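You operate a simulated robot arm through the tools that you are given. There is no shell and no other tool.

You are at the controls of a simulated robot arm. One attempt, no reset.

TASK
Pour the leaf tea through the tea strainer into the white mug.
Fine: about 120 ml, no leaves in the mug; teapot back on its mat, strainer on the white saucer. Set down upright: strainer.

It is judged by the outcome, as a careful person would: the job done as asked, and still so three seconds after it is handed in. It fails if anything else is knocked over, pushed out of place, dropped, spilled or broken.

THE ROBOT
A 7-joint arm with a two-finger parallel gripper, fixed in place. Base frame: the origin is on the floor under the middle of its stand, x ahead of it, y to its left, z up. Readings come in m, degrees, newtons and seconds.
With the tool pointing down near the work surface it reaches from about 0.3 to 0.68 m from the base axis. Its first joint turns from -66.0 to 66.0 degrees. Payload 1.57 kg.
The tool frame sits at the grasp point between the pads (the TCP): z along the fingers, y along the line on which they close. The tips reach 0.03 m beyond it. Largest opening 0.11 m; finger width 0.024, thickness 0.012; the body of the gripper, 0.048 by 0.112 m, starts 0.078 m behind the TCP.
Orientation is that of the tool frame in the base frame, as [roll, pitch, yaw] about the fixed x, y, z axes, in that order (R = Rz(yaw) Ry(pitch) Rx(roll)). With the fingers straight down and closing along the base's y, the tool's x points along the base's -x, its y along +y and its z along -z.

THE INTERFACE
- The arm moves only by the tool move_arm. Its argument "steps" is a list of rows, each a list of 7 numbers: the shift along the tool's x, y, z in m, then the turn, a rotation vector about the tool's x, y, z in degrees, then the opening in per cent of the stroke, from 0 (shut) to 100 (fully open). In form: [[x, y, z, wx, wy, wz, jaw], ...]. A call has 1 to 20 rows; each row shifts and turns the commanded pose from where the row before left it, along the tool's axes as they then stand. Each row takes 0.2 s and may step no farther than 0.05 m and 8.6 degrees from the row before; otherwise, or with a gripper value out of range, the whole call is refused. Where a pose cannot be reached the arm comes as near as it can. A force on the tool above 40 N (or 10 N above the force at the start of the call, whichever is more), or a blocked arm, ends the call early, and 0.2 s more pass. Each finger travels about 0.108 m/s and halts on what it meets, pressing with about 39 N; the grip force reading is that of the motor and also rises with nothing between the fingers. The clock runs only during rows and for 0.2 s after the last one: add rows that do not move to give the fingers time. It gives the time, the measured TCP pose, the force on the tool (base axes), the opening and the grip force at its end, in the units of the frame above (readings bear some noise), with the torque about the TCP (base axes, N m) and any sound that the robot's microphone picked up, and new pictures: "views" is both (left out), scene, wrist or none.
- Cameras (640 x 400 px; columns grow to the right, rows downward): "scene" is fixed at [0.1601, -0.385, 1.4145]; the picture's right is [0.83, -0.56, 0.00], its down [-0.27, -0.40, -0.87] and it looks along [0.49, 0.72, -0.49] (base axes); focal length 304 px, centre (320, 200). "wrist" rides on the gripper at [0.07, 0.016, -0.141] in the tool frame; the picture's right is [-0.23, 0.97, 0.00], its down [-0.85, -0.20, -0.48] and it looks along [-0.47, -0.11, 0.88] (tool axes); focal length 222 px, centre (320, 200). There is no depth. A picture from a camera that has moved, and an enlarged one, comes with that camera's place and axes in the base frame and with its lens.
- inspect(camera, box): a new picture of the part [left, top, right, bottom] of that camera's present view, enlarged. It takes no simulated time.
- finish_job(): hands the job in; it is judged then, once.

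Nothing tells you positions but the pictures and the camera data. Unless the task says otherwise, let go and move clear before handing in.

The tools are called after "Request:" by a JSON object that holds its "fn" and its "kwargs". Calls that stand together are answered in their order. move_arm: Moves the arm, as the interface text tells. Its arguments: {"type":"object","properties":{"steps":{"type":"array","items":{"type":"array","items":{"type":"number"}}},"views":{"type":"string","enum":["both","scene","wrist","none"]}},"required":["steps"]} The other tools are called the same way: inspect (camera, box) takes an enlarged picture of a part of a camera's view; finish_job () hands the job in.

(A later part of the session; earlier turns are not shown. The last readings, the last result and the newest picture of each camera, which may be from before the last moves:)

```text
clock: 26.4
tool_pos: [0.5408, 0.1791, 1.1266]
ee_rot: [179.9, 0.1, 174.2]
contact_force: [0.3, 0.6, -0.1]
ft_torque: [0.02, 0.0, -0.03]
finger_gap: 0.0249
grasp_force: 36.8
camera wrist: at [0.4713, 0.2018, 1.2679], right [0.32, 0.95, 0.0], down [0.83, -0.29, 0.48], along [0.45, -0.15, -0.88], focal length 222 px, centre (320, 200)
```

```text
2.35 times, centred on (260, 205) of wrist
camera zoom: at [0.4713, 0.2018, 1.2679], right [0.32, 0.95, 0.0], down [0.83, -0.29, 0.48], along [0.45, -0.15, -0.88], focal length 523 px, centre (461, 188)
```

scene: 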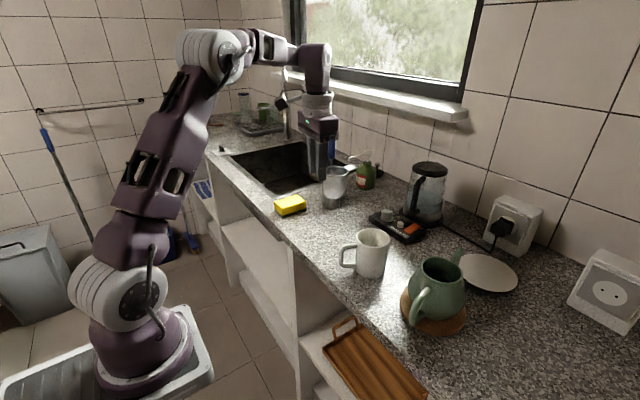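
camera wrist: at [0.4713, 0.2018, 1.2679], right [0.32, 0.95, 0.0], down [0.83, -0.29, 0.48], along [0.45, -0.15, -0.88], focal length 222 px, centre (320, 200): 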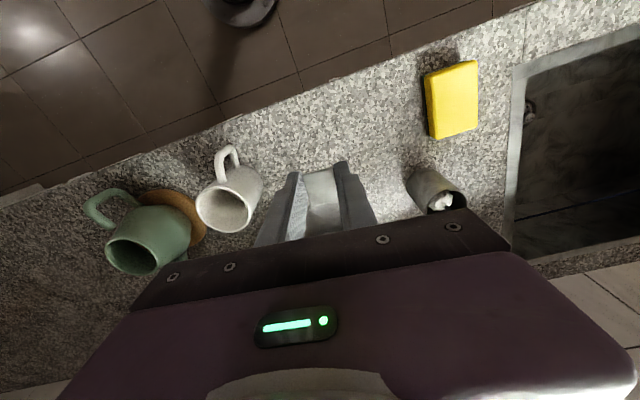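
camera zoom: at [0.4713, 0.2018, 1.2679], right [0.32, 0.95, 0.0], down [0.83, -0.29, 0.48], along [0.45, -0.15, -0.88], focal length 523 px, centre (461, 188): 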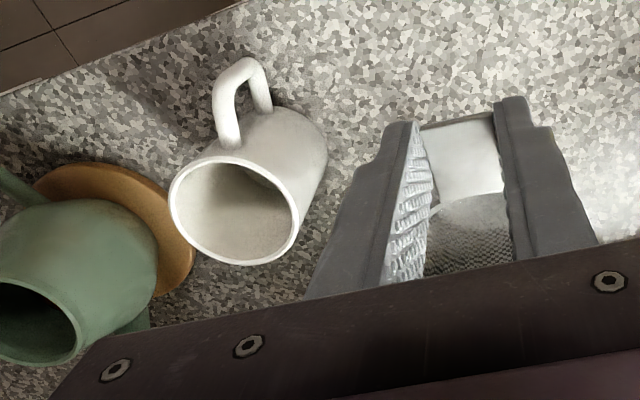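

The strainer is held level. I'll rotate it 30° so its near tab stays clear of the mug handle, then carry it over the mug.

Request:
{"fn": "move_arm", "kwargs": {"steps": [[0, 0, 0, 0, 0, -7.5, 0], [0, 0, 0, 0, 0, -7.5, 0], [0, 0, 0, 0, 0, -7.5, 0], [0, 0, 0, 0, 0, -7.5, 0], [0.0194, -0.0412, 0, 0, 0, 0, 0], [0.0194, -0.0412, 0, 0, 0, 0, 0], [0.0194, -0.0412, 0, 0, 0, 0, 0], [0.0194, -0.0412, 0, 0, 0, 0, 0], [0, 0, 0, 0, 0, 0, 0]]}}

Request:
{"fn": "inspect", "kwargs": {"camera": "scene", "box": [320, 170, 440, 290]}}

Request:
{"fn": "inspect", "kwargs": {"camera": "wrist", "box": [200, 120, 440, 260]}}

```text
clock: 28.4
tool_pos: [0.5362, -0.005, 1.1222]
ee_rot: [180.0, 0.1, -155.8]
contact_force: [0.1, -0.1, -0.3]
ft_torque: [-0.02, 0.02, 0.02]
finger_gap: 0.0246
grasp_force: 36.0
camera wrist: at [0.4653, -0.0176, 1.2637], right [-0.19, 0.98, 0.0], down [0.86, 0.17, 0.48], along [0.47, 0.09, -0.88], focal length 222 px, centre (320, 200)
```

scene: 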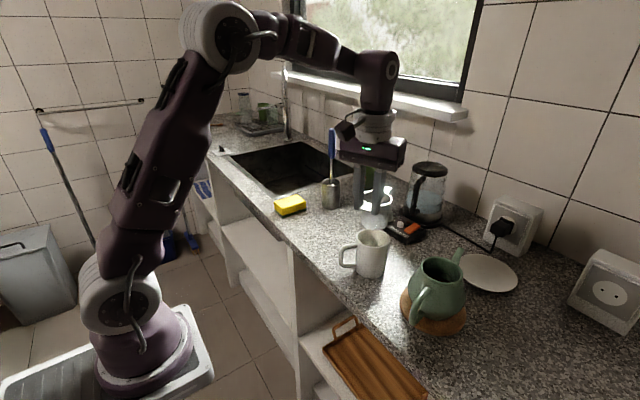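
wrist: 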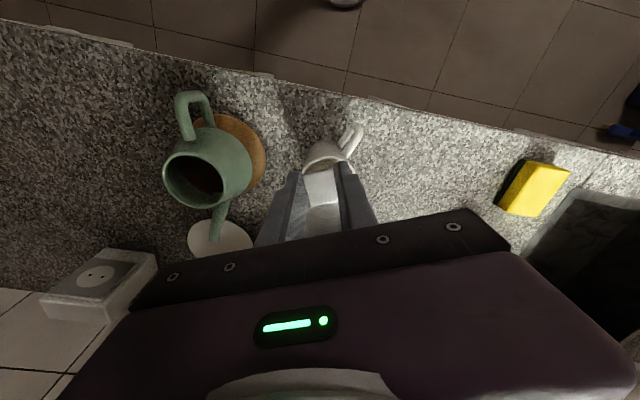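

```text
3.33 times, centred on (380, 230) of scene
camera zoom: at [0.1601, -0.3851, 1.4145], right [0.83, -0.56, 0.0], down [-0.27, -0.4, -0.87], along [0.49, 0.72, -0.49], focal length 1014 px, centre (120, 100)
```

zoom: 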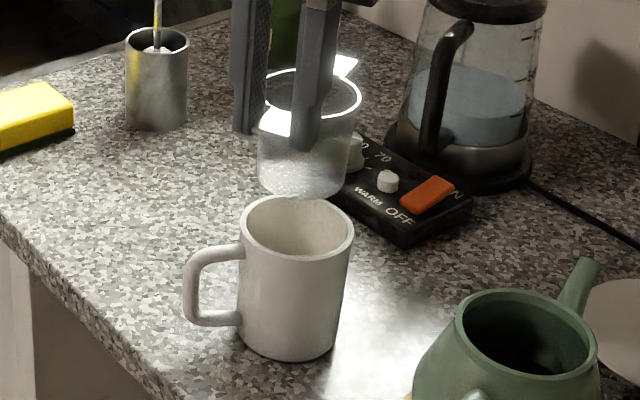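

```text
2.67 times, centred on (320, 190) of wrist
camera zoom: at [0.4653, -0.0176, 1.2637], right [-0.19, 0.98, 0.0], down [0.86, 0.17, 0.48], along [0.47, 0.09, -0.88], focal length 592 px, centre (320, 227)
```

zoom: 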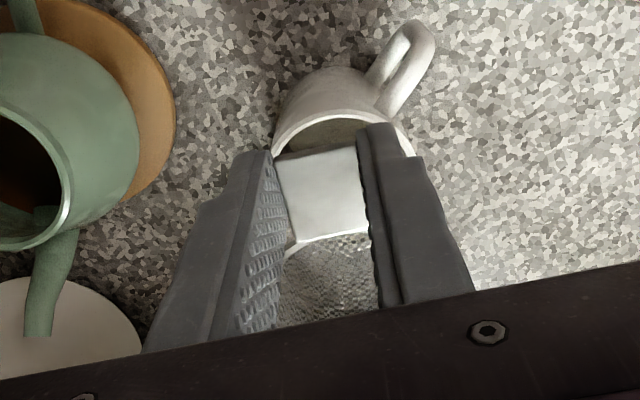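

The strainer is nearly centred over the mug. I'll lower it toward the rim and check before it goes in.

Request:
{"fn": "move_arm", "kwargs": {"steps": [[-0.0006, 0.0014, 0.02, 0, 0, 0, 0], [0, 0, 0.017, 0, 0, 0, 0], [0, 0, 0, 0, 0, 0, 0]]}}

Request:
{"fn": "inspect", "kwargs": {"camera": "scene", "box": [330, 180, 430, 280]}}

Request:
{"fn": "inspect", "kwargs": {"camera": "wrist", "box": [240, 100, 420, 230]}}

```text
clock: 29.2
tool_pos: [0.5364, -0.0014, 1.0864]
ee_rot: [-179.9, 0.1, -155.7]
contact_force: [0.4, -0.4, -0.3]
ft_torque: [0.0, 0.01, 0.0]
finger_gap: 0.0248
grasp_force: 36.9
camera wrist: at [0.4662, -0.0155, 1.2285], right [-0.19, 0.98, 0.0], down [0.86, 0.17, 0.48], along [0.47, 0.09, -0.88], focal length 222 px, centre (320, 200)
```

scene: 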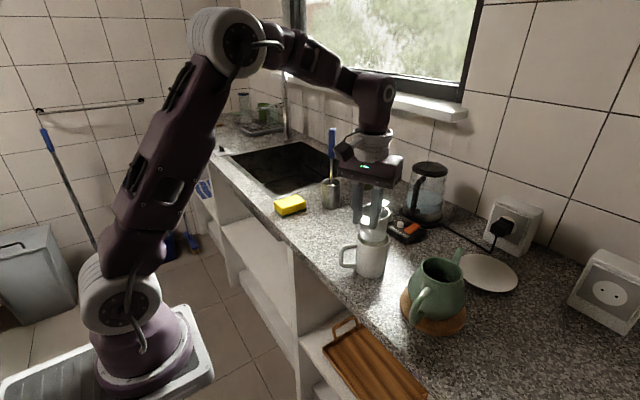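
wrist: 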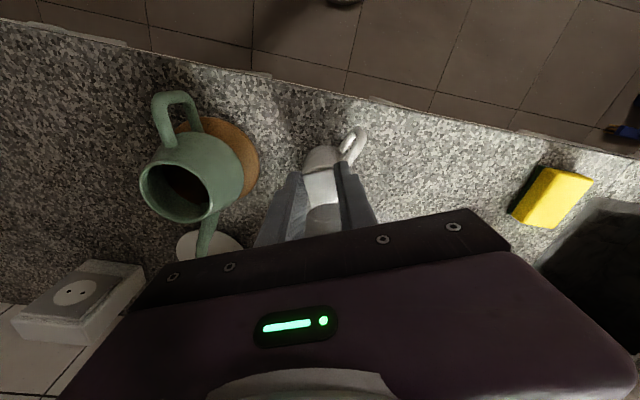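

```text
4.00 times, centred on (380, 230) of scene
camera zoom: at [0.1601, -0.385, 1.4145], right [0.83, -0.56, 0.0], down [-0.27, -0.4, -0.87], along [0.49, 0.72, -0.49], focal length 1217 px, centre (80, 80)
```

zoom: 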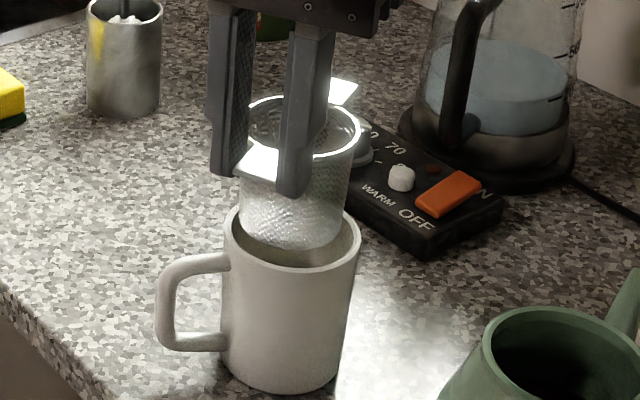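

```text
3.08 times, centred on (330, 165) of wrist
camera zoom: at [0.4662, -0.0155, 1.2285], right [-0.19, 0.98, 0.0], down [0.86, 0.17, 0.48], along [0.47, 0.09, -0.88], focal length 684 px, centre (289, 308)
```

zoom: 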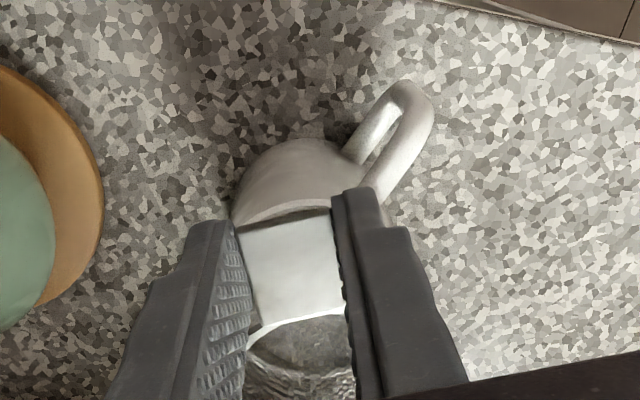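

Strainer and mug line up in both views. I'll lower it into the mug in small steps, watching the force.

Request:
{"fn": "move_arm", "kwargs": {"steps": [[0, 0, 0.012, 0, 0, 0, 0], [0, 0, 0.012, 0, 0, 0, 0], [0, 0, 0.012, 0, 0, 0, 0], [0, 0, 0.012, 0, 0, 0, 0], [0, 0, 0, 0, 0, 0, 0]]}}

Request:
{"fn": "inspect", "kwargs": {"camera": "scene", "box": [330, 180, 430, 280]}}

```text
clock: 30.4
tool_pos: [0.536, -0.0014, 1.0396]
ee_rot: [179.9, 0.1, -155.8]
contact_force: [-0.3, -0.8, -0.2]
ft_torque: [-0.07, 0.04, -0.03]
finger_gap: 0.0249
grasp_force: 36.5
camera wrist: at [0.4658, -0.0153, 1.1813], right [-0.19, 0.98, 0.0], down [0.86, 0.17, 0.48], along [0.47, 0.09, -0.88], focal length 222 px, centre (320, 200)
```

scene: 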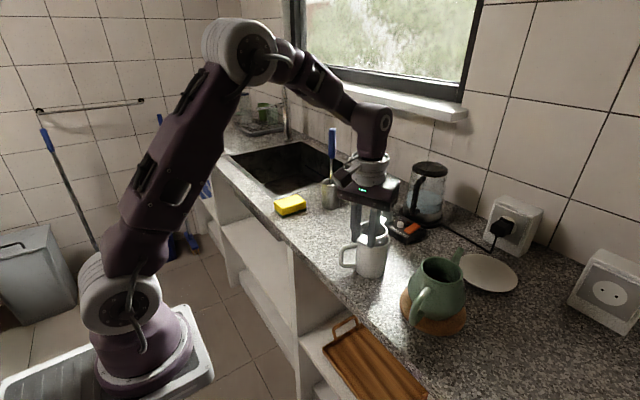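
wrist: 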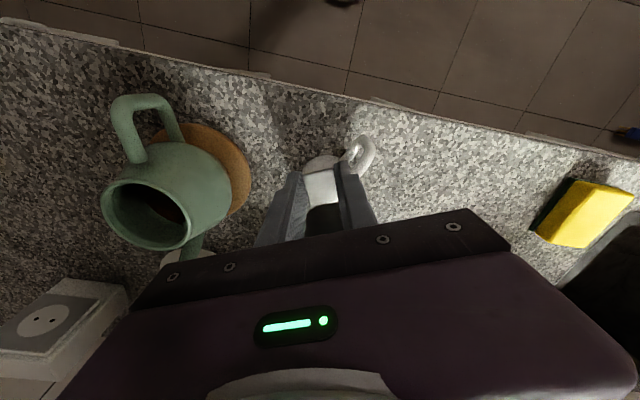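

```text
4.00 times, centred on (380, 230) of scene
camera zoom: at [0.1601, -0.3851, 1.4145], right [0.83, -0.56, 0.0], down [-0.27, -0.4, -0.87], along [0.49, 0.72, -0.49], focal length 1217 px, centre (80, 80)
```

zoom: 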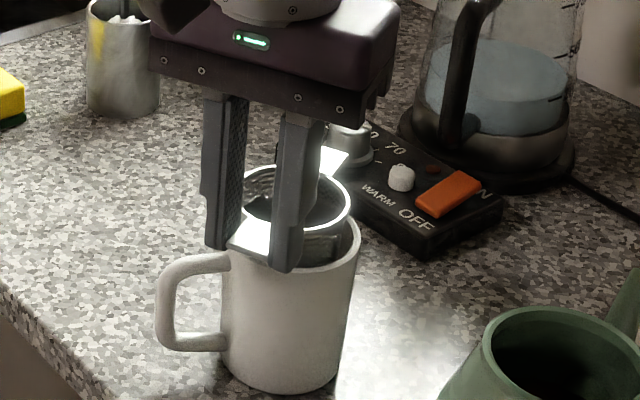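

Only slight contact so far, and the strainer is about 2 cm from its seat. I'll continue in finer steps.

Request:
{"fn": "move_arm", "kwargs": {"steps": [[0, 0, 0.006, 0, 0, 0, 0], [0, 0, 0.006, 0, 0, 0, 0], [0, 0, 0, 0, 0, 0, 0]]}}

Request:
{"fn": "inspect", "kwargs": {"camera": "scene", "box": [335, 195, 415, 275]}}

Request:
{"fn": "inspect", "kwargs": {"camera": "wrist", "box": [250, 110, 400, 230]}}

```text
clock: 31.2
tool_pos: [0.5359, -0.0004, 1.0286]
ee_rot: [-180.0, 0.1, -155.7]
contact_force: [0.2, -1.3, 0.3]
ft_torque: [-0.09, -0.01, -0.08]
finger_gap: 0.0249
grasp_force: 36.1
camera wrist: at [0.466, -0.015, 1.1701], right [-0.19, 0.98, 0.0], down [0.86, 0.17, 0.48], along [0.47, 0.09, -0.88], focal length 222 px, centre (320, 200)
```

scene: 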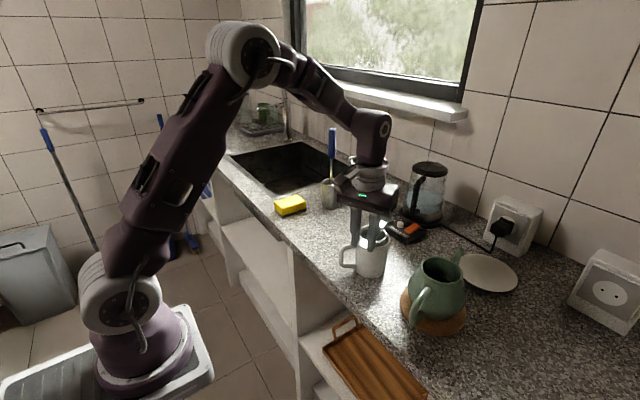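
wrist: 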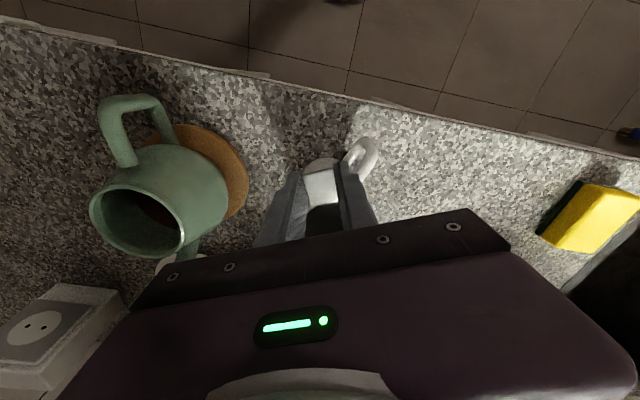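

```text
5.00 times, centred on (375, 235) of scene
camera zoom: at [0.1601, -0.3851, 1.4145], right [0.83, -0.56, 0.0], down [-0.27, -0.4, -0.87], along [0.49, 0.72, -0.49], focal length 1521 px, centre (45, 25)
```

zoom: 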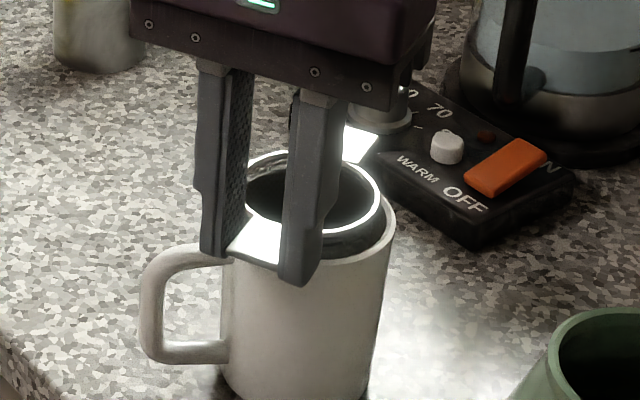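

```text
3.33 times, centred on (325, 170) of wrist
camera zoom: at [0.466, -0.015, 1.1701], right [-0.19, 0.98, 0.0], down [0.86, 0.17, 0.48], along [0.47, 0.09, -0.88], focal length 740 px, centre (303, 300)
```

zoom: 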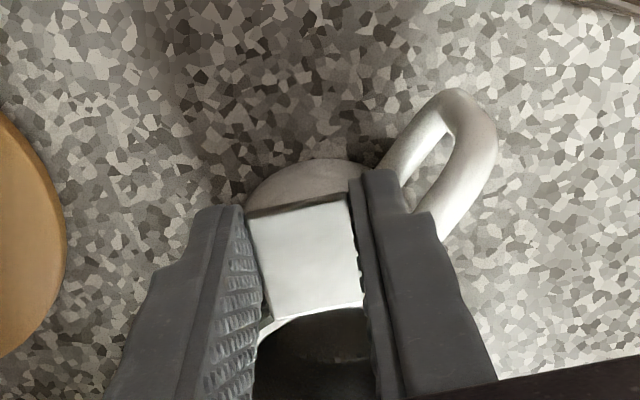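

A slight sideways push of about 1.3 N toward -y suggests the strainer sits a millimetre or two too far in +y. I'll ease it over and keep lowering.

Request:
{"fn": "move_arm", "kwargs": {"steps": [[0.0006, -0.0014, 0, 0, 0, 0, 0], [0, 0, 0.004, 0, 0, 0, 0], [0, 0, 0.003, 0, 0, 0, 0], [0, 0, 0, 0, 0, 0, 0]]}}

Request:
{"fn": "inspect", "kwargs": {"camera": "scene", "box": [335, 195, 415, 275]}}

```text
clock: 32.2
tool_pos: [0.5362, -0.0045, 1.0214]
ee_rot: [180.0, 0.1, -155.7]
contact_force: [0.1, 0.4, -0.4]
ft_torque: [-0.01, 0.01, 0.0]
finger_gap: 0.0247
grasp_force: 36.6
camera wrist: at [0.4653, -0.0179, 1.1626], right [-0.19, 0.98, 0.0], down [0.86, 0.17, 0.48], along [0.47, 0.09, -0.88], focal length 222 px, centre (320, 200)
```

scene: 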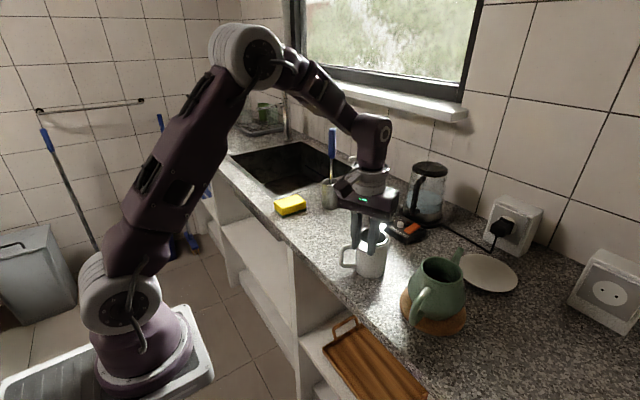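
wrist: 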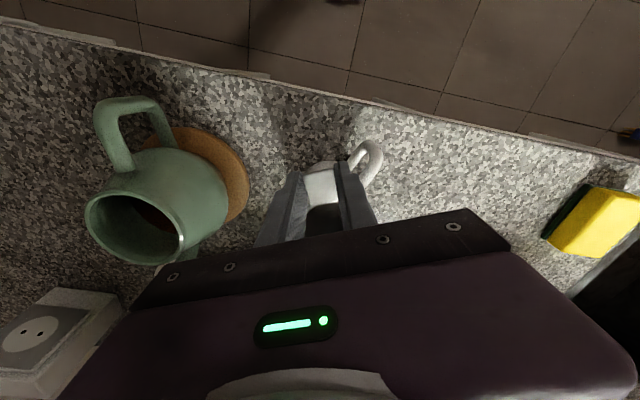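

```text
5.00 times, centred on (375, 235) of scene
camera zoom: at [0.1601, -0.385, 1.4145], right [0.83, -0.56, 0.0], down [-0.27, -0.4, -0.87], along [0.49, 0.72, -0.49], focal length 1521 px, centre (45, 25)
```

zoom: 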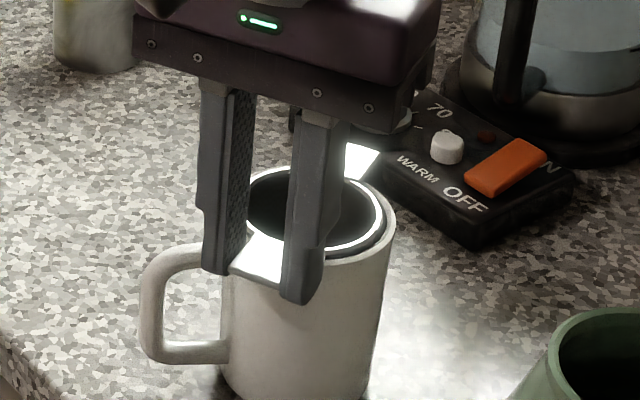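

Forces are back to about zero and the strainer is almost seated. A few more millimetres.

Request:
{"fn": "move_arm", "kwargs": {"steps": [[0, 0, 0.003, 0, 0, 0, 0], [0, 0, 0.002, 0, 0, 0, 0], [0, 0, 0, 0, 0, 0, 0]], "views": "none"}}

Request:
{"fn": "inspect", "kwargs": {"camera": "scene", "box": [335, 195, 415, 275]}}

```text
clock: 33.0
tool_pos: [0.5367, -0.0041, 1.0175]
ee_rot: [-179.9, 0.3, -155.8]
contact_force: [-3.7, 0.1, 27.7]
ft_torque: [0.19, -0.35, 0.04]
finger_gap: 0.0248
grasp_force: 37.0
```

```text
5.00 times, centred on (375, 235) of scene
camera zoom: at [0.1595, -0.3851, 1.4145], right [0.83, -0.56, 0.0], down [-0.27, -0.4, -0.87], along [0.49, 0.72, -0.49], focal length 1521 px, centre (45, 25)
```

zoom: 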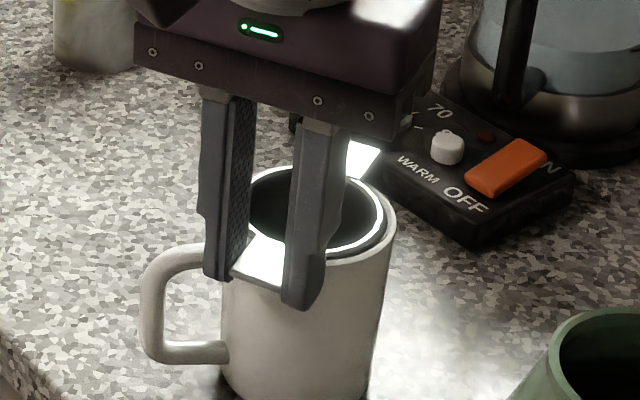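

Firm vertical contact shows it has seated. I'll relieve the pressure, then open the jaws a little.

Request:
{"fn": "move_arm", "kwargs": {"steps": [[0, 0, -0.0015, 0, 0, 0, 0], [0, 0, 0, 0, 0, 0, 0]], "views": "none"}}

```text
clock: 33.6
tool_pos: [0.5369, -0.0041, 1.0179]
ee_rot: [179.9, 0.0, -155.8]
contact_force: [1.0, -0.7, 6.9]
ft_torque: [0.05, -0.15, 0.01]
finger_gap: 0.0247
grasp_force: 36.6
```

Request:
{"fn": "move_arm", "kwargs": {"steps": [[0, 0, -0.0006, 0, 0, 0, 0], [0, 0, 0, 0, 0, 0, 26], [0, 0, 0, 0, 0, 0, 30], [0, 0, 0, 0, 0, 0, 36], [0, 0, 0, 0, 0, 0, 40], [0, 0, 0, 0, 0, 0, 40]]}}

Request:
{"fn": "inspect", "kwargs": {"camera": "scene", "box": [335, 195, 415, 275]}}

Request:
{"fn": "inspect", "kwargs": {"camera": "wrist", "box": [230, 110, 420, 230]}}

```text
clock: 35.0
tool_pos: [0.5351, -0.0042, 1.0183]
ee_rot: [-180.0, 0.1, -155.7]
contact_force: [0.1, 0.8, 0.1]
ft_torque: [-0.03, 0.0, 0.01]
finger_gap: 0.044
grasp_force: 0.1
camera wrist: at [0.4653, -0.0181, 1.16], right [-0.19, 0.98, 0.0], down [0.86, 0.17, 0.48], along [0.47, 0.09, -0.88], focal length 222 px, centre (320, 200)
```

scene: 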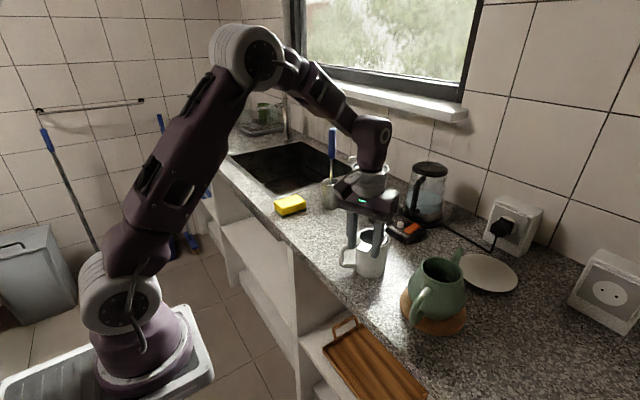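
wrist: 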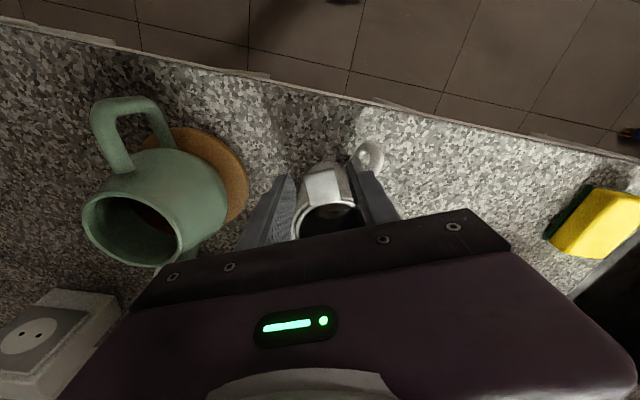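

```text
5.00 times, centred on (375, 235) of scene
camera zoom: at [0.1601, -0.385, 1.4145], right [0.83, -0.56, 0.0], down [-0.27, -0.4, -0.87], along [0.49, 0.72, -0.49], focal length 1521 px, centre (45, 25)
```

zoom: 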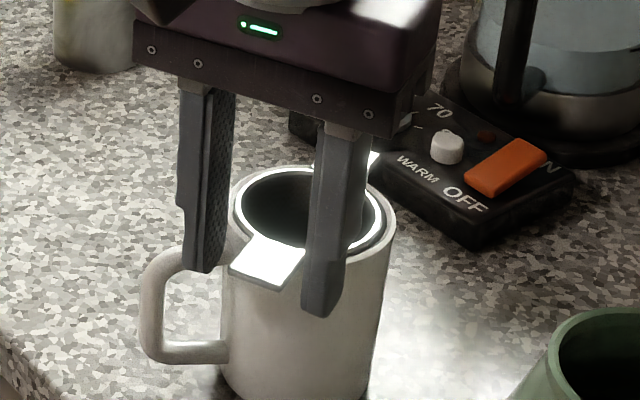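

```text
3.33 times, centred on (325, 170) of wrist
camera zoom: at [0.4653, -0.0181, 1.16], right [-0.19, 0.98, 0.0], down [0.86, 0.17, 0.48], along [0.47, 0.09, -0.88], focal length 740 px, centre (303, 300)
```

zoom: 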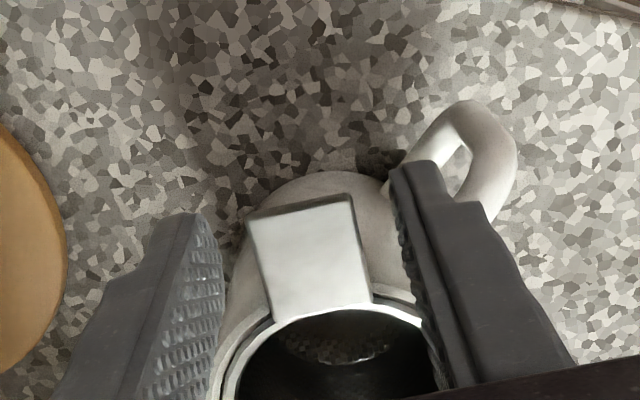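

The strainer is seated flat with its tabs on the mug rim. I'll lift the gripper straight up and clear.

Request:
{"fn": "move_arm", "kwargs": {"steps": [[0, 0, -0.01, 0, 0, 0, 40], [0, 0, -0.03, 0, 0, 0, 40], [0, 0, -0.04, 0, 0, 0, 40], [0, 0, -0.04, 0, 0, 0, 40], [0, 0, -0.04, 0, 0, 0, 40]]}}

Request:
{"fn": "inspect", "kwargs": {"camera": "scene", "box": [325, 195, 425, 285]}}

Request:
{"fn": "inspect", "kwargs": {"camera": "wrist", "box": [130, 60, 400, 240]}}

```text
clock: 36.2
tool_pos: [0.5367, -0.002, 1.1792]
ee_rot: [179.9, 0.1, -155.8]
contact_force: [0.3, -0.5, -0.3]
ft_torque: [0.03, 0.05, 0.05]
finger_gap: 0.0438
grasp_force: 0.1
camera wrist: at [0.4661, -0.0166, 1.321], right [-0.19, 0.98, 0.0], down [0.86, 0.17, 0.48], along [0.47, 0.09, -0.88], focal length 222 px, centre (320, 200)
```

scene: 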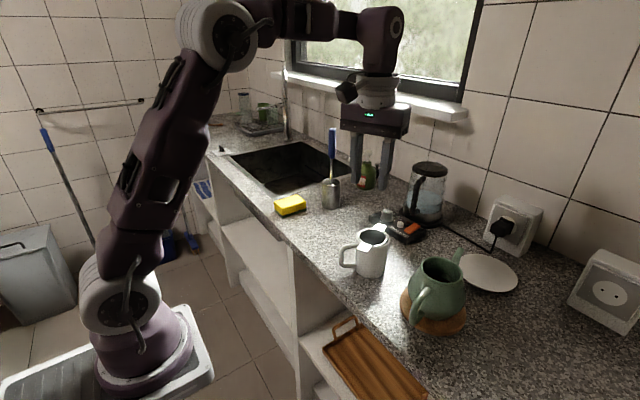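
wrist: 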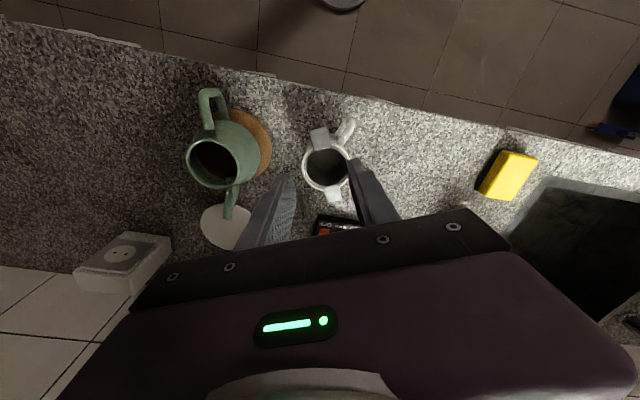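

```text
4.44 times, centred on (375, 240) of scene
camera zoom: at [0.1601, -0.385, 1.4145], right [0.83, -0.56, 0.0], down [-0.27, -0.4, -0.87], along [0.49, 0.72, -0.49], focal length 1352 px, centre (76, 22)
```

zoom: 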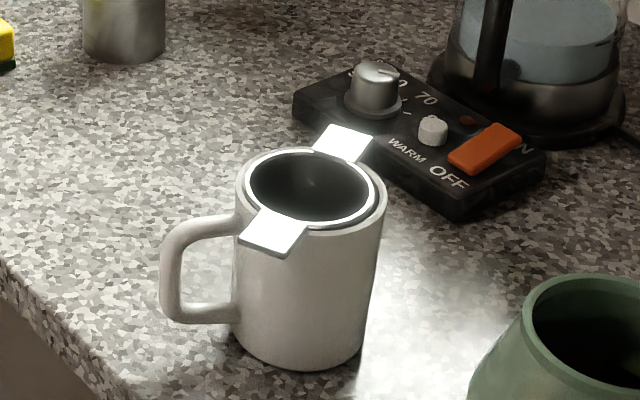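

```text
2.22 times, centred on (265, 150) of wrist
camera zoom: at [0.4661, -0.0166, 1.321], right [-0.19, 0.98, 0.0], down [0.86, 0.17, 0.48], along [0.47, 0.09, -0.88], focal length 494 px, centre (442, 311)
```

zoom: 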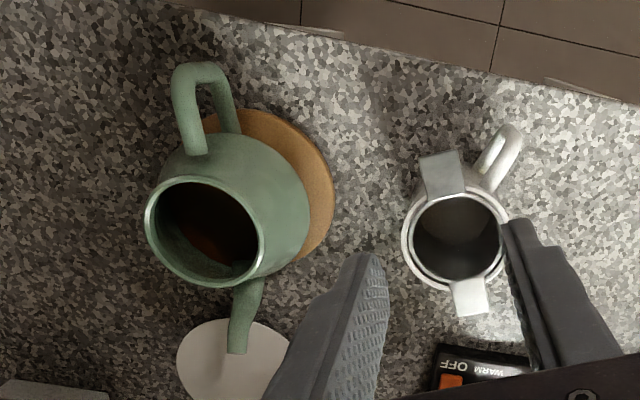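

The strainer is well seated. Before committing to a teapot grasp I'll test in the air which tool tilts the arm can reach at the pouring position.

Request:
{"fn": "move_arm", "kwargs": {"steps": [[0.0331, 0.0076, 0.01, 0, 0, 0, 40], [0.0331, 0.0076, 0.01, 0, 0, 0, 40], [0.0331, 0.0076, 0.01, 0, 0, 0, 40], [0, 0, 0, 0, 8, 0, 40], [0, 0, 0, 0, 8, 0, 40], [0, 0, 0, 0, 8, 0, 40], [0, 0, 0, 0, 8, 0, 40], [0, 0, 0, 0, 0, 0, 40]]}}

```text
clock: 38.0
tool_pos: [0.4368, -0.0249, 1.1472]
ee_rot: [179.9, -32.0, -155.8]
contact_force: [-0.4, 0.2, 0.4]
ft_torque: [0.01, 0.01, 0.03]
finger_gap: 0.044
grasp_force: 0.1
camera wrist: at [0.4437, -0.0024, 1.3046], right [-0.22, 0.97, -0.12], down [0.97, 0.22, -0.05], along [-0.02, -0.13, -0.99], focal length 222 px, centre (320, 200)
```

scene: 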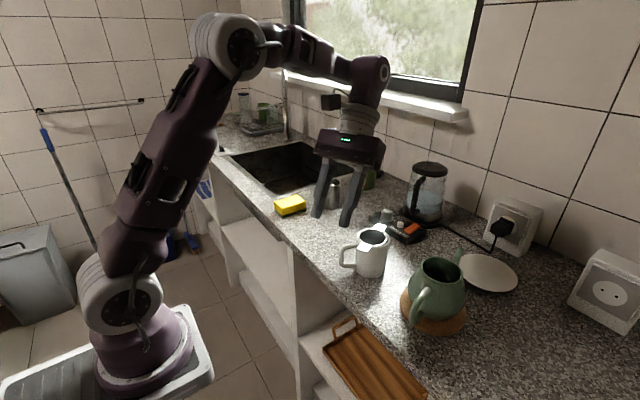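
wrist: 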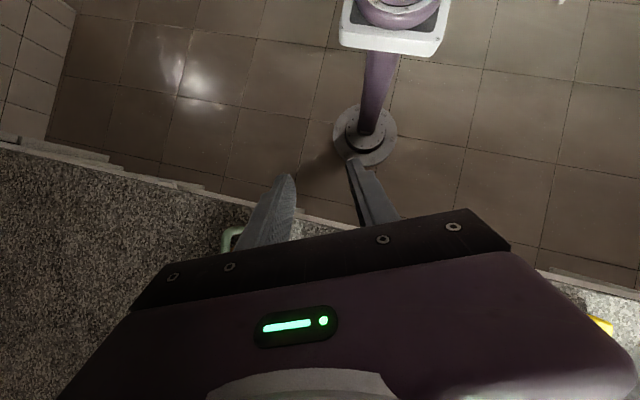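

A -32° tilt is reachable. I'll test further back still.

Request:
{"fn": "move_arm", "kwargs": {"steps": [[0, 0, 0, 0, 8, 0, 40], [0, 0, 0, 0, 8, 0, 40], [0, 0, 0, 0, 8, 0, 40], [0, 0, 0, 0, 0, 0, 40]], "views": "scene"}}

```text
clock: 39.0
tool_pos: [0.4058, -0.0213, 1.1612]
ee_rot: [-179.8, -50.2, -154.9]
contact_force: [-0.5, 0.0, 0.3]
ft_torque: [0.0, 0.02, -0.05]
finger_gap: 0.0438
grasp_force: 0.0
out of reach, approached as far as the arm can: row 2, 3
```

scene: 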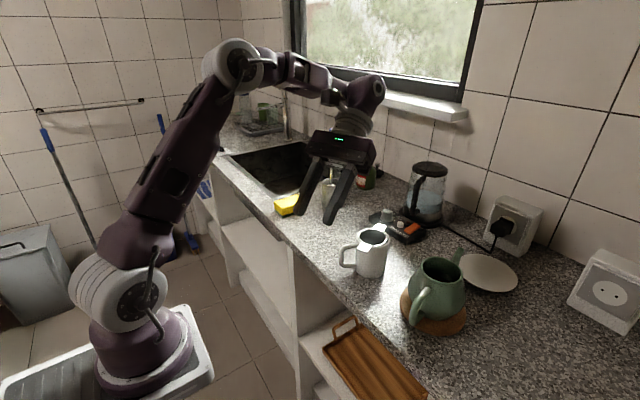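

Tilts down to about -45° are reachable at the pour location, so gripping the handle with a 20° forward tilt leaves roughly 60° of pouring tilt. Now I'll swing the tool to that orientation and hover above the teapot handle.

Request:
{"fn": "move_arm", "kwargs": {"steps": [[0, 0, 0, 0, -7.8, 0, 55], [0, 0, 0, 0, -7.8, 0, 55], [0, 0, 0, 0, -7.8, 0, 55], [0, 0, 0, 0, -7.8, 0, 55], [0, 0, 0, 0, -7.8, 0, 55], [0, 0, 0, 0, -7.8, 0, 55], [0, 0, 0, 0, -7.8, 0, 55], [0, 0, 0, 0, -7.8, 0, 55], [0, 0, 0, 0, -7.8, 0, 55], [0, 0, 0, 2.41, 0, 6.62, 55], [0, 0, 0, 2.41, 0, 6.62, 55], [-0.0047, -0.04, 0.018, 0, 0, 0, 55], [-0.0047, -0.04, 0.018, 0, 0, 0, 55], [-0.0047, -0.04, 0.018, 0, 0, 0, 55], [-0.0047, -0.04, 0.018, 0, 0, 0, 55], [0, 0, 0, 0, 0, 0, 55]]}}

Request:
{"fn": "inspect", "kwargs": {"camera": "wrist", "box": [220, 110, 420, 240]}}

Request:
{"fn": "inspect", "kwargs": {"camera": "scene", "box": [380, 210, 500, 330]}}

```text
clock: 42.4
tool_pos: [0.4788, -0.1693, 1.0977]
ee_rot: [-180.0, 20.2, -169.0]
contact_force: [0.6, 0.3, -0.5]
ft_torque: [-0.02, -0.02, -0.01]
finger_gap: 0.0603
grasp_force: 0.1
camera wrist: at [0.3648, -0.1764, 1.2077], right [0.02, 1.0, 0.08], down [0.66, -0.07, 0.74], along [0.75, 0.03, -0.66], focal length 222 px, centre (320, 200)
```

scene: 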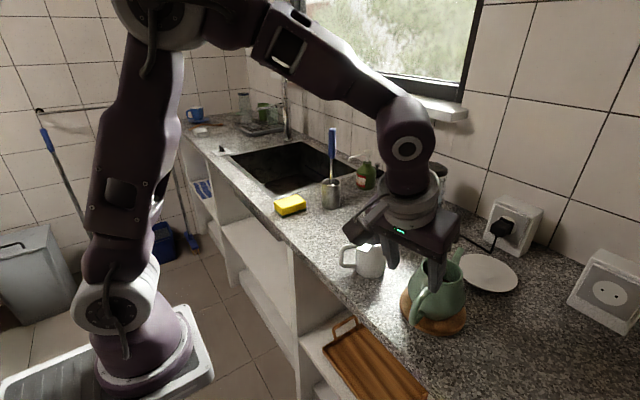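
wrist: 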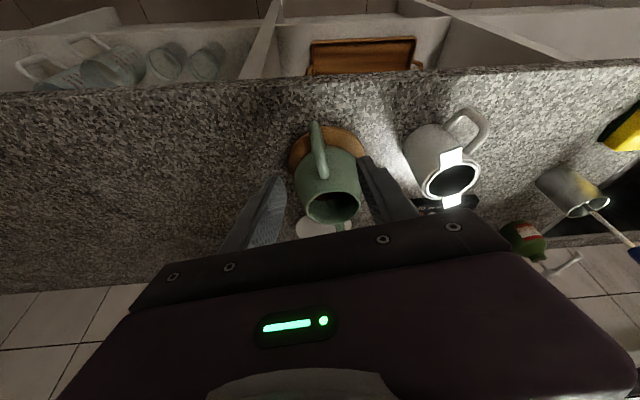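

```text
3.08 times, centred on (320, 175) of wrist
camera zoom: at [0.3648, -0.1764, 1.2077], right [0.02, 1.0, 0.08], down [0.66, -0.07, 0.74], along [0.75, 0.03, -0.66], focal length 684 px, centre (320, 277)
```

zoom: 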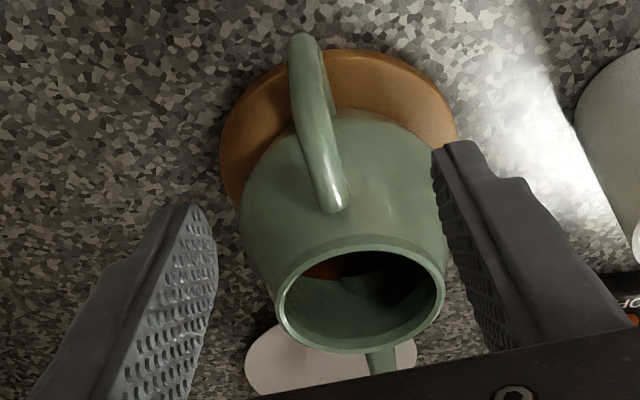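

```text
3.33 times, centred on (440, 270) of scene
camera zoom: at [0.1601, -0.3851, 1.4145], right [0.83, -0.56, 0.0], down [-0.27, -0.4, -0.87], along [0.49, 0.72, -0.49], focal length 1014 px, centre (-80, -33)
```

zoom: 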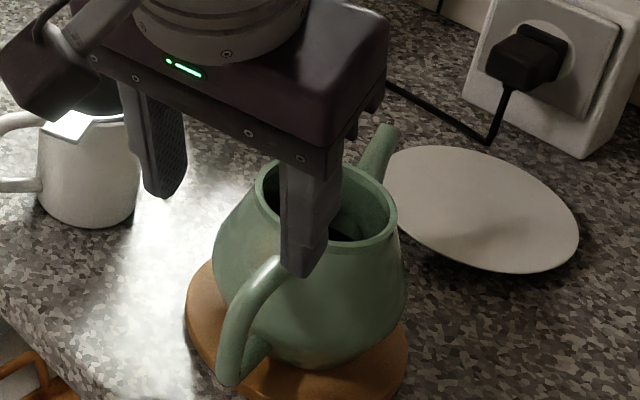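

The handle bar is near (0.514, -0.1655), between z 0.94 and 0.995, and the open jaws straddle its plane. I'll descend along the tool axis around it, stopping partway to check.

Request:
{"fn": "move_arm", "kwargs": {"steps": [[0.0018, -0.0006, 0.027, 0, 0, 0, 55], [0.0018, -0.0006, 0.027, 0, 0, 0, 55], [0.0018, -0.0006, 0.027, 0, 0, 0, 55], [0, 0, 0, 0, 0, 0, 55]]}}

Request:
{"fn": "inspect", "kwargs": {"camera": "wrist", "box": [220, 90, 420, 240]}}

Request:
{"fn": "inspect", "kwargs": {"camera": "scene", "box": [380, 220, 480, 340]}}

```text
clock: 43.4
tool_pos: [0.502, -0.1682, 1.0213]
ee_rot: [-179.8, 20.2, -169.1]
contact_force: [0.3, -0.7, -0.4]
ft_torque: [-0.01, 0.04, 0.0]
finger_gap: 0.0603
grasp_force: 0.2
camera wrist: at [0.3869, -0.1741, 1.1307], right [0.02, 1.0, 0.08], down [0.66, -0.07, 0.74], along [0.75, 0.03, -0.66], focal length 222 px, centre (320, 200)
```

scene: 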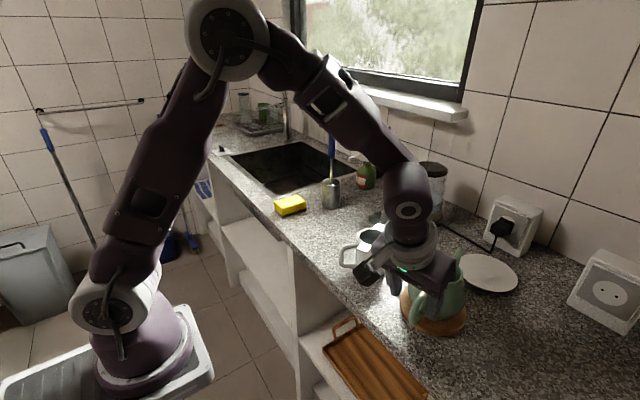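
wrist: 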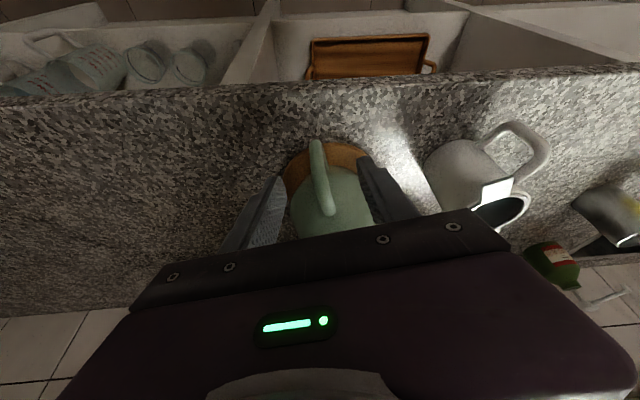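

```text
2.67 times, centred on (320, 165) of wrist
camera zoom: at [0.3869, -0.1741, 1.1307], right [0.02, 1.0, 0.08], down [0.66, -0.07, 0.74], along [0.75, 0.03, -0.66], focal length 592 px, centre (320, 293)
```

zoom: 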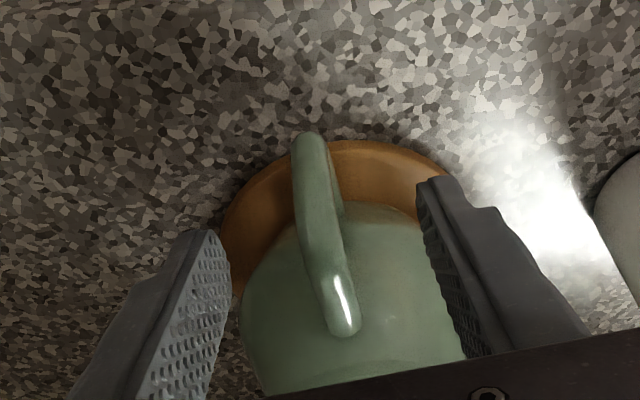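

```text
3.33 times, centred on (430, 280) of scene
camera zoom: at [0.1601, -0.385, 1.4145], right [0.83, -0.56, 0.0], down [-0.27, -0.4, -0.87], along [0.49, 0.72, -0.49], focal length 1014 px, centre (-47, -67)
```

zoom: 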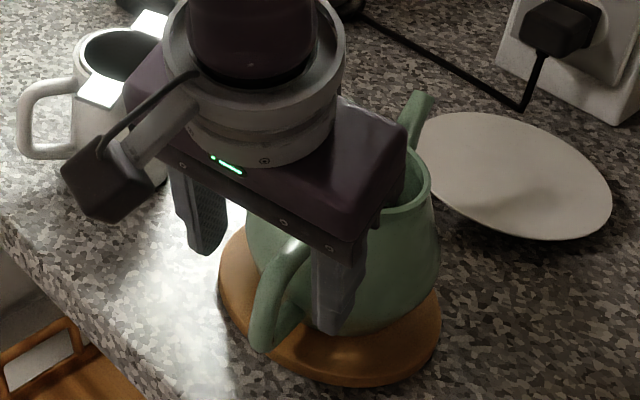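

The jaws are centred on the handle within a couple of millimetres. I'll go down the rest of the way.

Request:
{"fn": "move_arm", "kwargs": {"steps": [[0.002, -0.0005, 0.0277, 0, 0, 0, 55], [0.002, -0.0005, 0.0276, 0, 0, 0, 55], [0, 0, 0, 0, 0, 0, 55]]}}

Request:
{"fn": "inspect", "kwargs": {"camera": "wrist", "box": [220, 100, 420, 240]}}

Request:
{"fn": "inspect", "kwargs": {"camera": "scene", "box": [380, 220, 480, 340]}}

```text
clock: 44.2
tool_pos: [0.518, -0.1665, 0.9703]
ee_rot: [-179.9, 20.1, -169.1]
contact_force: [0.5, 0.0, 0.1]
ft_torque: [-0.01, 0.01, -0.02]
finger_gap: 0.0605
grasp_force: 0.0
camera wrist: at [0.402, -0.1722, 1.0796], right [0.02, 1.0, 0.08], down [0.66, -0.07, 0.74], along [0.75, 0.03, -0.66], focal length 222 px, centre (320, 200)
```

scene: 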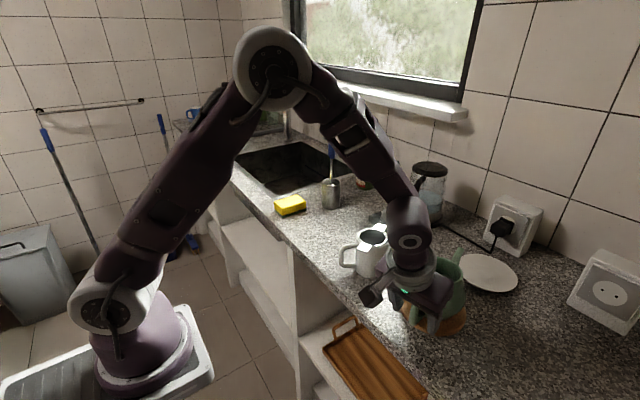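
wrist: 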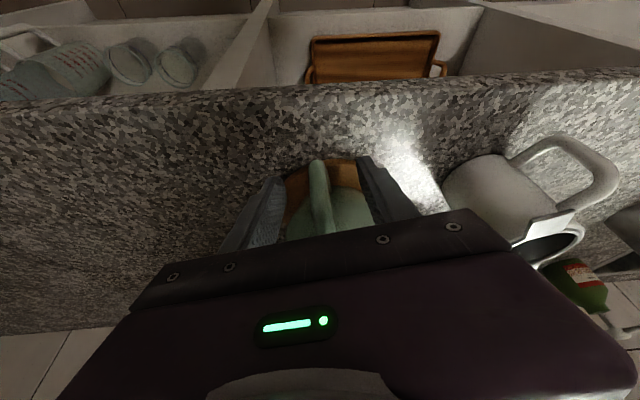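

```text
2.86 times, centred on (320, 170) of wrist
camera zoom: at [0.402, -0.1722, 1.0796], right [0.02, 1.0, 0.08], down [0.66, -0.07, 0.74], along [0.75, 0.03, -0.66], focal length 635 px, centre (320, 286)
```

zoom: 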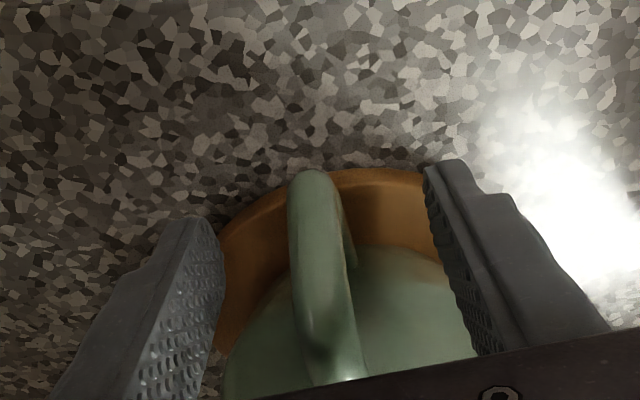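

```text
3.33 times, centred on (430, 280) of scene
camera zoom: at [0.1601, -0.385, 1.4145], right [0.83, -0.56, 0.0], down [-0.27, -0.4, -0.87], along [0.49, 0.72, -0.49], focal length 1014 px, centre (-47, -67)
```

zoom: 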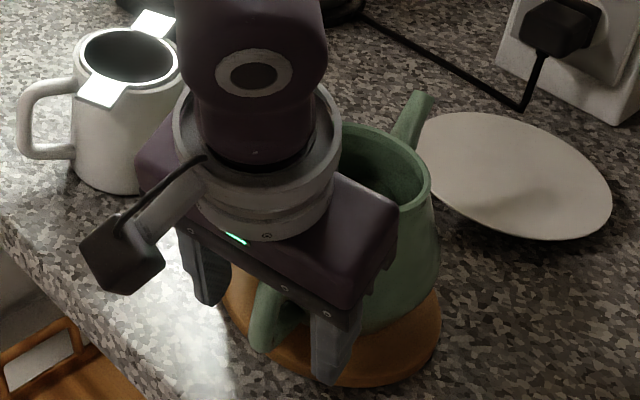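

The handle is centred between the pads. I'll close gently.

Request:
{"fn": "move_arm", "kwargs": {"steps": [[0, -0.0005, 0, 0, 0, 0, 40], [0, 0, 0, 0, 0, 0, 28], [0, 0, 0, 0, 0, 0, 18], [0, 0, 0, 0, 0, 0, 8], [0, 0, 0, 0, 0, 0, 0], [0, 0, 0, 0, 0, 0, 0]]}}

Request:
{"fn": "inspect", "kwargs": {"camera": "wrist", "box": [220, 100, 420, 240]}}

Request:
{"fn": "inspect", "kwargs": {"camera": "scene", "box": [380, 220, 480, 340]}}

```text
clock: 45.6
tool_pos: [0.5165, -0.1674, 0.9704]
ee_rot: [-179.9, 20.1, -169.1]
contact_force: [-0.3, 0.2, 0.4]
ft_torque: [0.07, 0.02, -0.03]
finger_gap: 0.0137
grasp_force: 30.6
camera wrist: at [0.4018, -0.1722, 1.0796], right [0.02, 1.0, 0.08], down [0.66, -0.07, 0.74], along [0.75, 0.03, -0.66], focal length 222 px, centre (320, 200)
```

scene: 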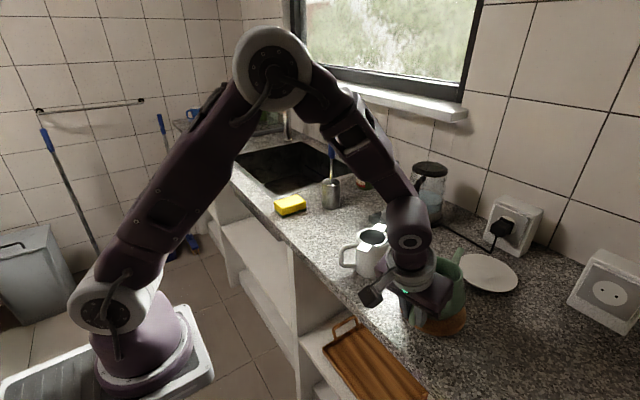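
wrist: 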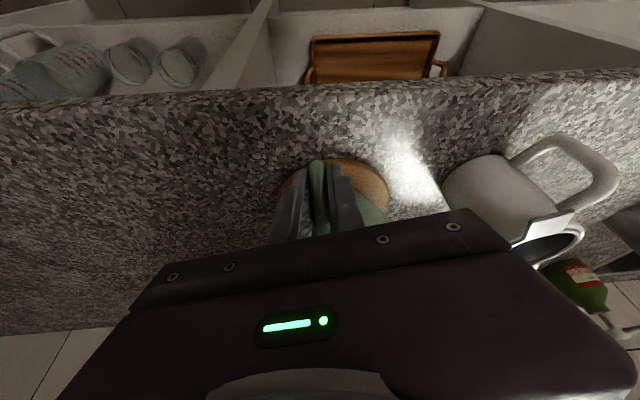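

```text
2.86 times, centred on (320, 170) of wrist
camera zoom: at [0.4018, -0.1722, 1.0796], right [0.02, 1.0, 0.08], down [0.66, -0.07, 0.74], along [0.75, 0.03, -0.66], focal length 635 px, centre (320, 286)
```

zoom: 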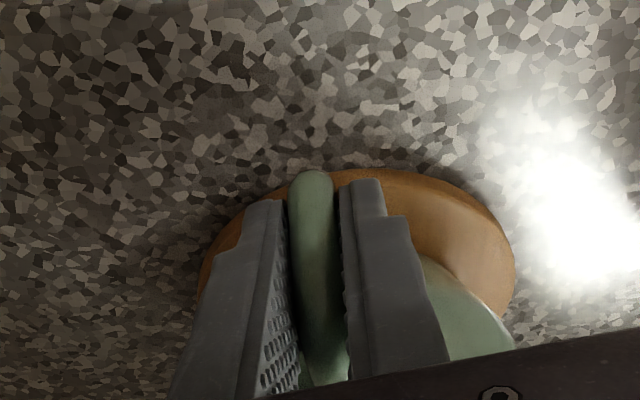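

```text
3.33 times, centred on (430, 280) of scene
camera zoom: at [0.1601, -0.3851, 1.4145], right [0.83, -0.56, 0.0], down [-0.27, -0.4, -0.87], along [0.49, 0.72, -0.49], focal length 1014 px, centre (-47, -67)
```

zoom: 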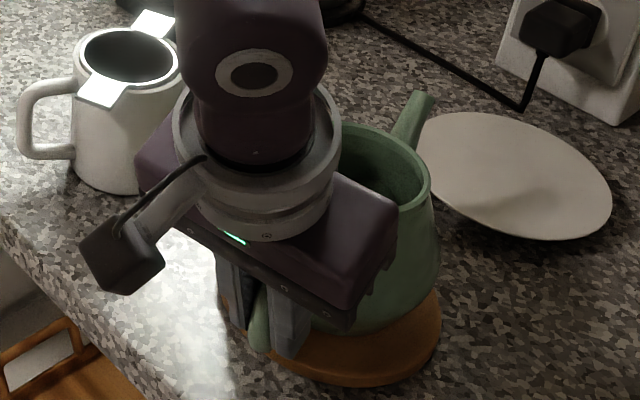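

Grip established with a gap of 13.7 mm. I'll test-lift 1 cm and check weight, torque and any slip.

Request:
{"fn": "move_arm", "kwargs": {"steps": [[0, 0, 0, 0, 0, 0, 0], [-0.00173, 0, -0.0047, 0, 0, 0, 0], [-0.00173, 0, -0.0047, 0, 0, 0, 0], [0, 0, 0, 0, 0, 0, 0], [0, 0, 0, 0, 0, 0, 0]]}}

Request:
{"fn": "inspect", "kwargs": {"camera": "scene", "box": [380, 220, 480, 340]}}

```text
clock: 46.8
tool_pos: [0.5172, -0.1672, 0.9811]
ee_rot: [180.0, 20.1, -168.9]
contact_force: [-0.2, 0.8, -5.1]
ft_torque: [-0.11, 0.45, -0.01]
finger_gap: 0.0139
grasp_force: 30.3
camera wrist: at [0.4021, -0.172, 1.0899], right [0.02, 1.0, 0.08], down [0.67, -0.07, 0.74], along [0.75, 0.03, -0.66], focal length 222 px, centre (320, 200)
```

scene: 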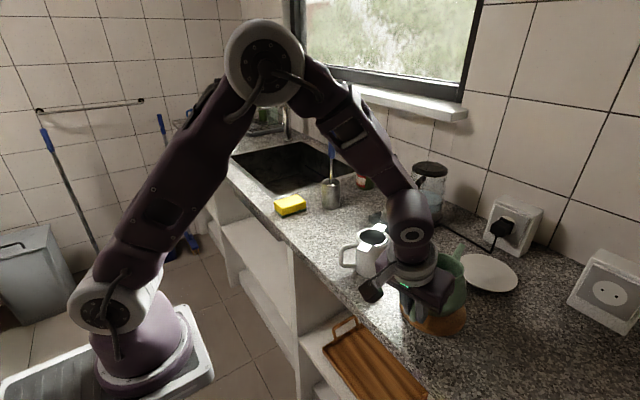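
wrist: 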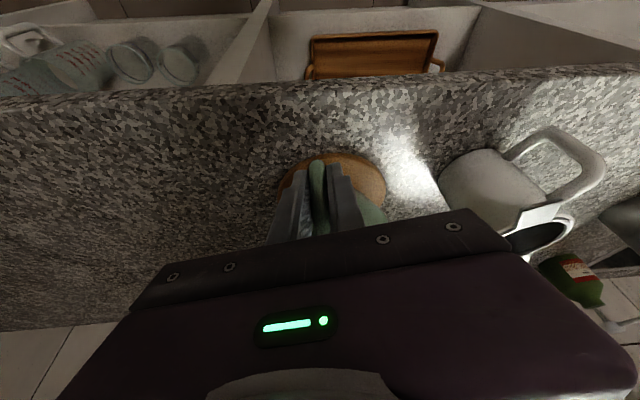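

```text
3.33 times, centred on (430, 280) of scene
camera zoom: at [0.1602, -0.3851, 1.4145], right [0.83, -0.56, 0.0], down [-0.28, -0.4, -0.87], along [0.49, 0.72, -0.49], focal length 1014 px, centre (-47, -67)
```

zoom: 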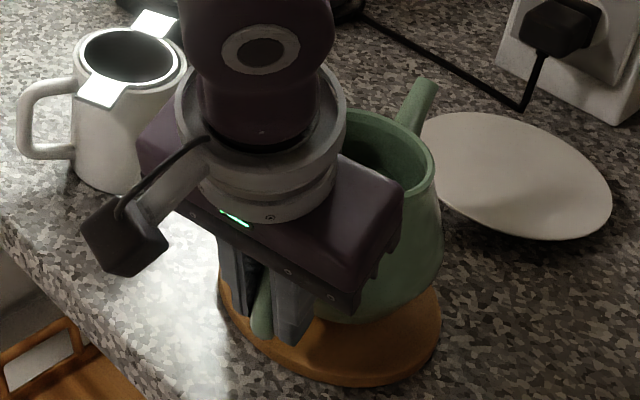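

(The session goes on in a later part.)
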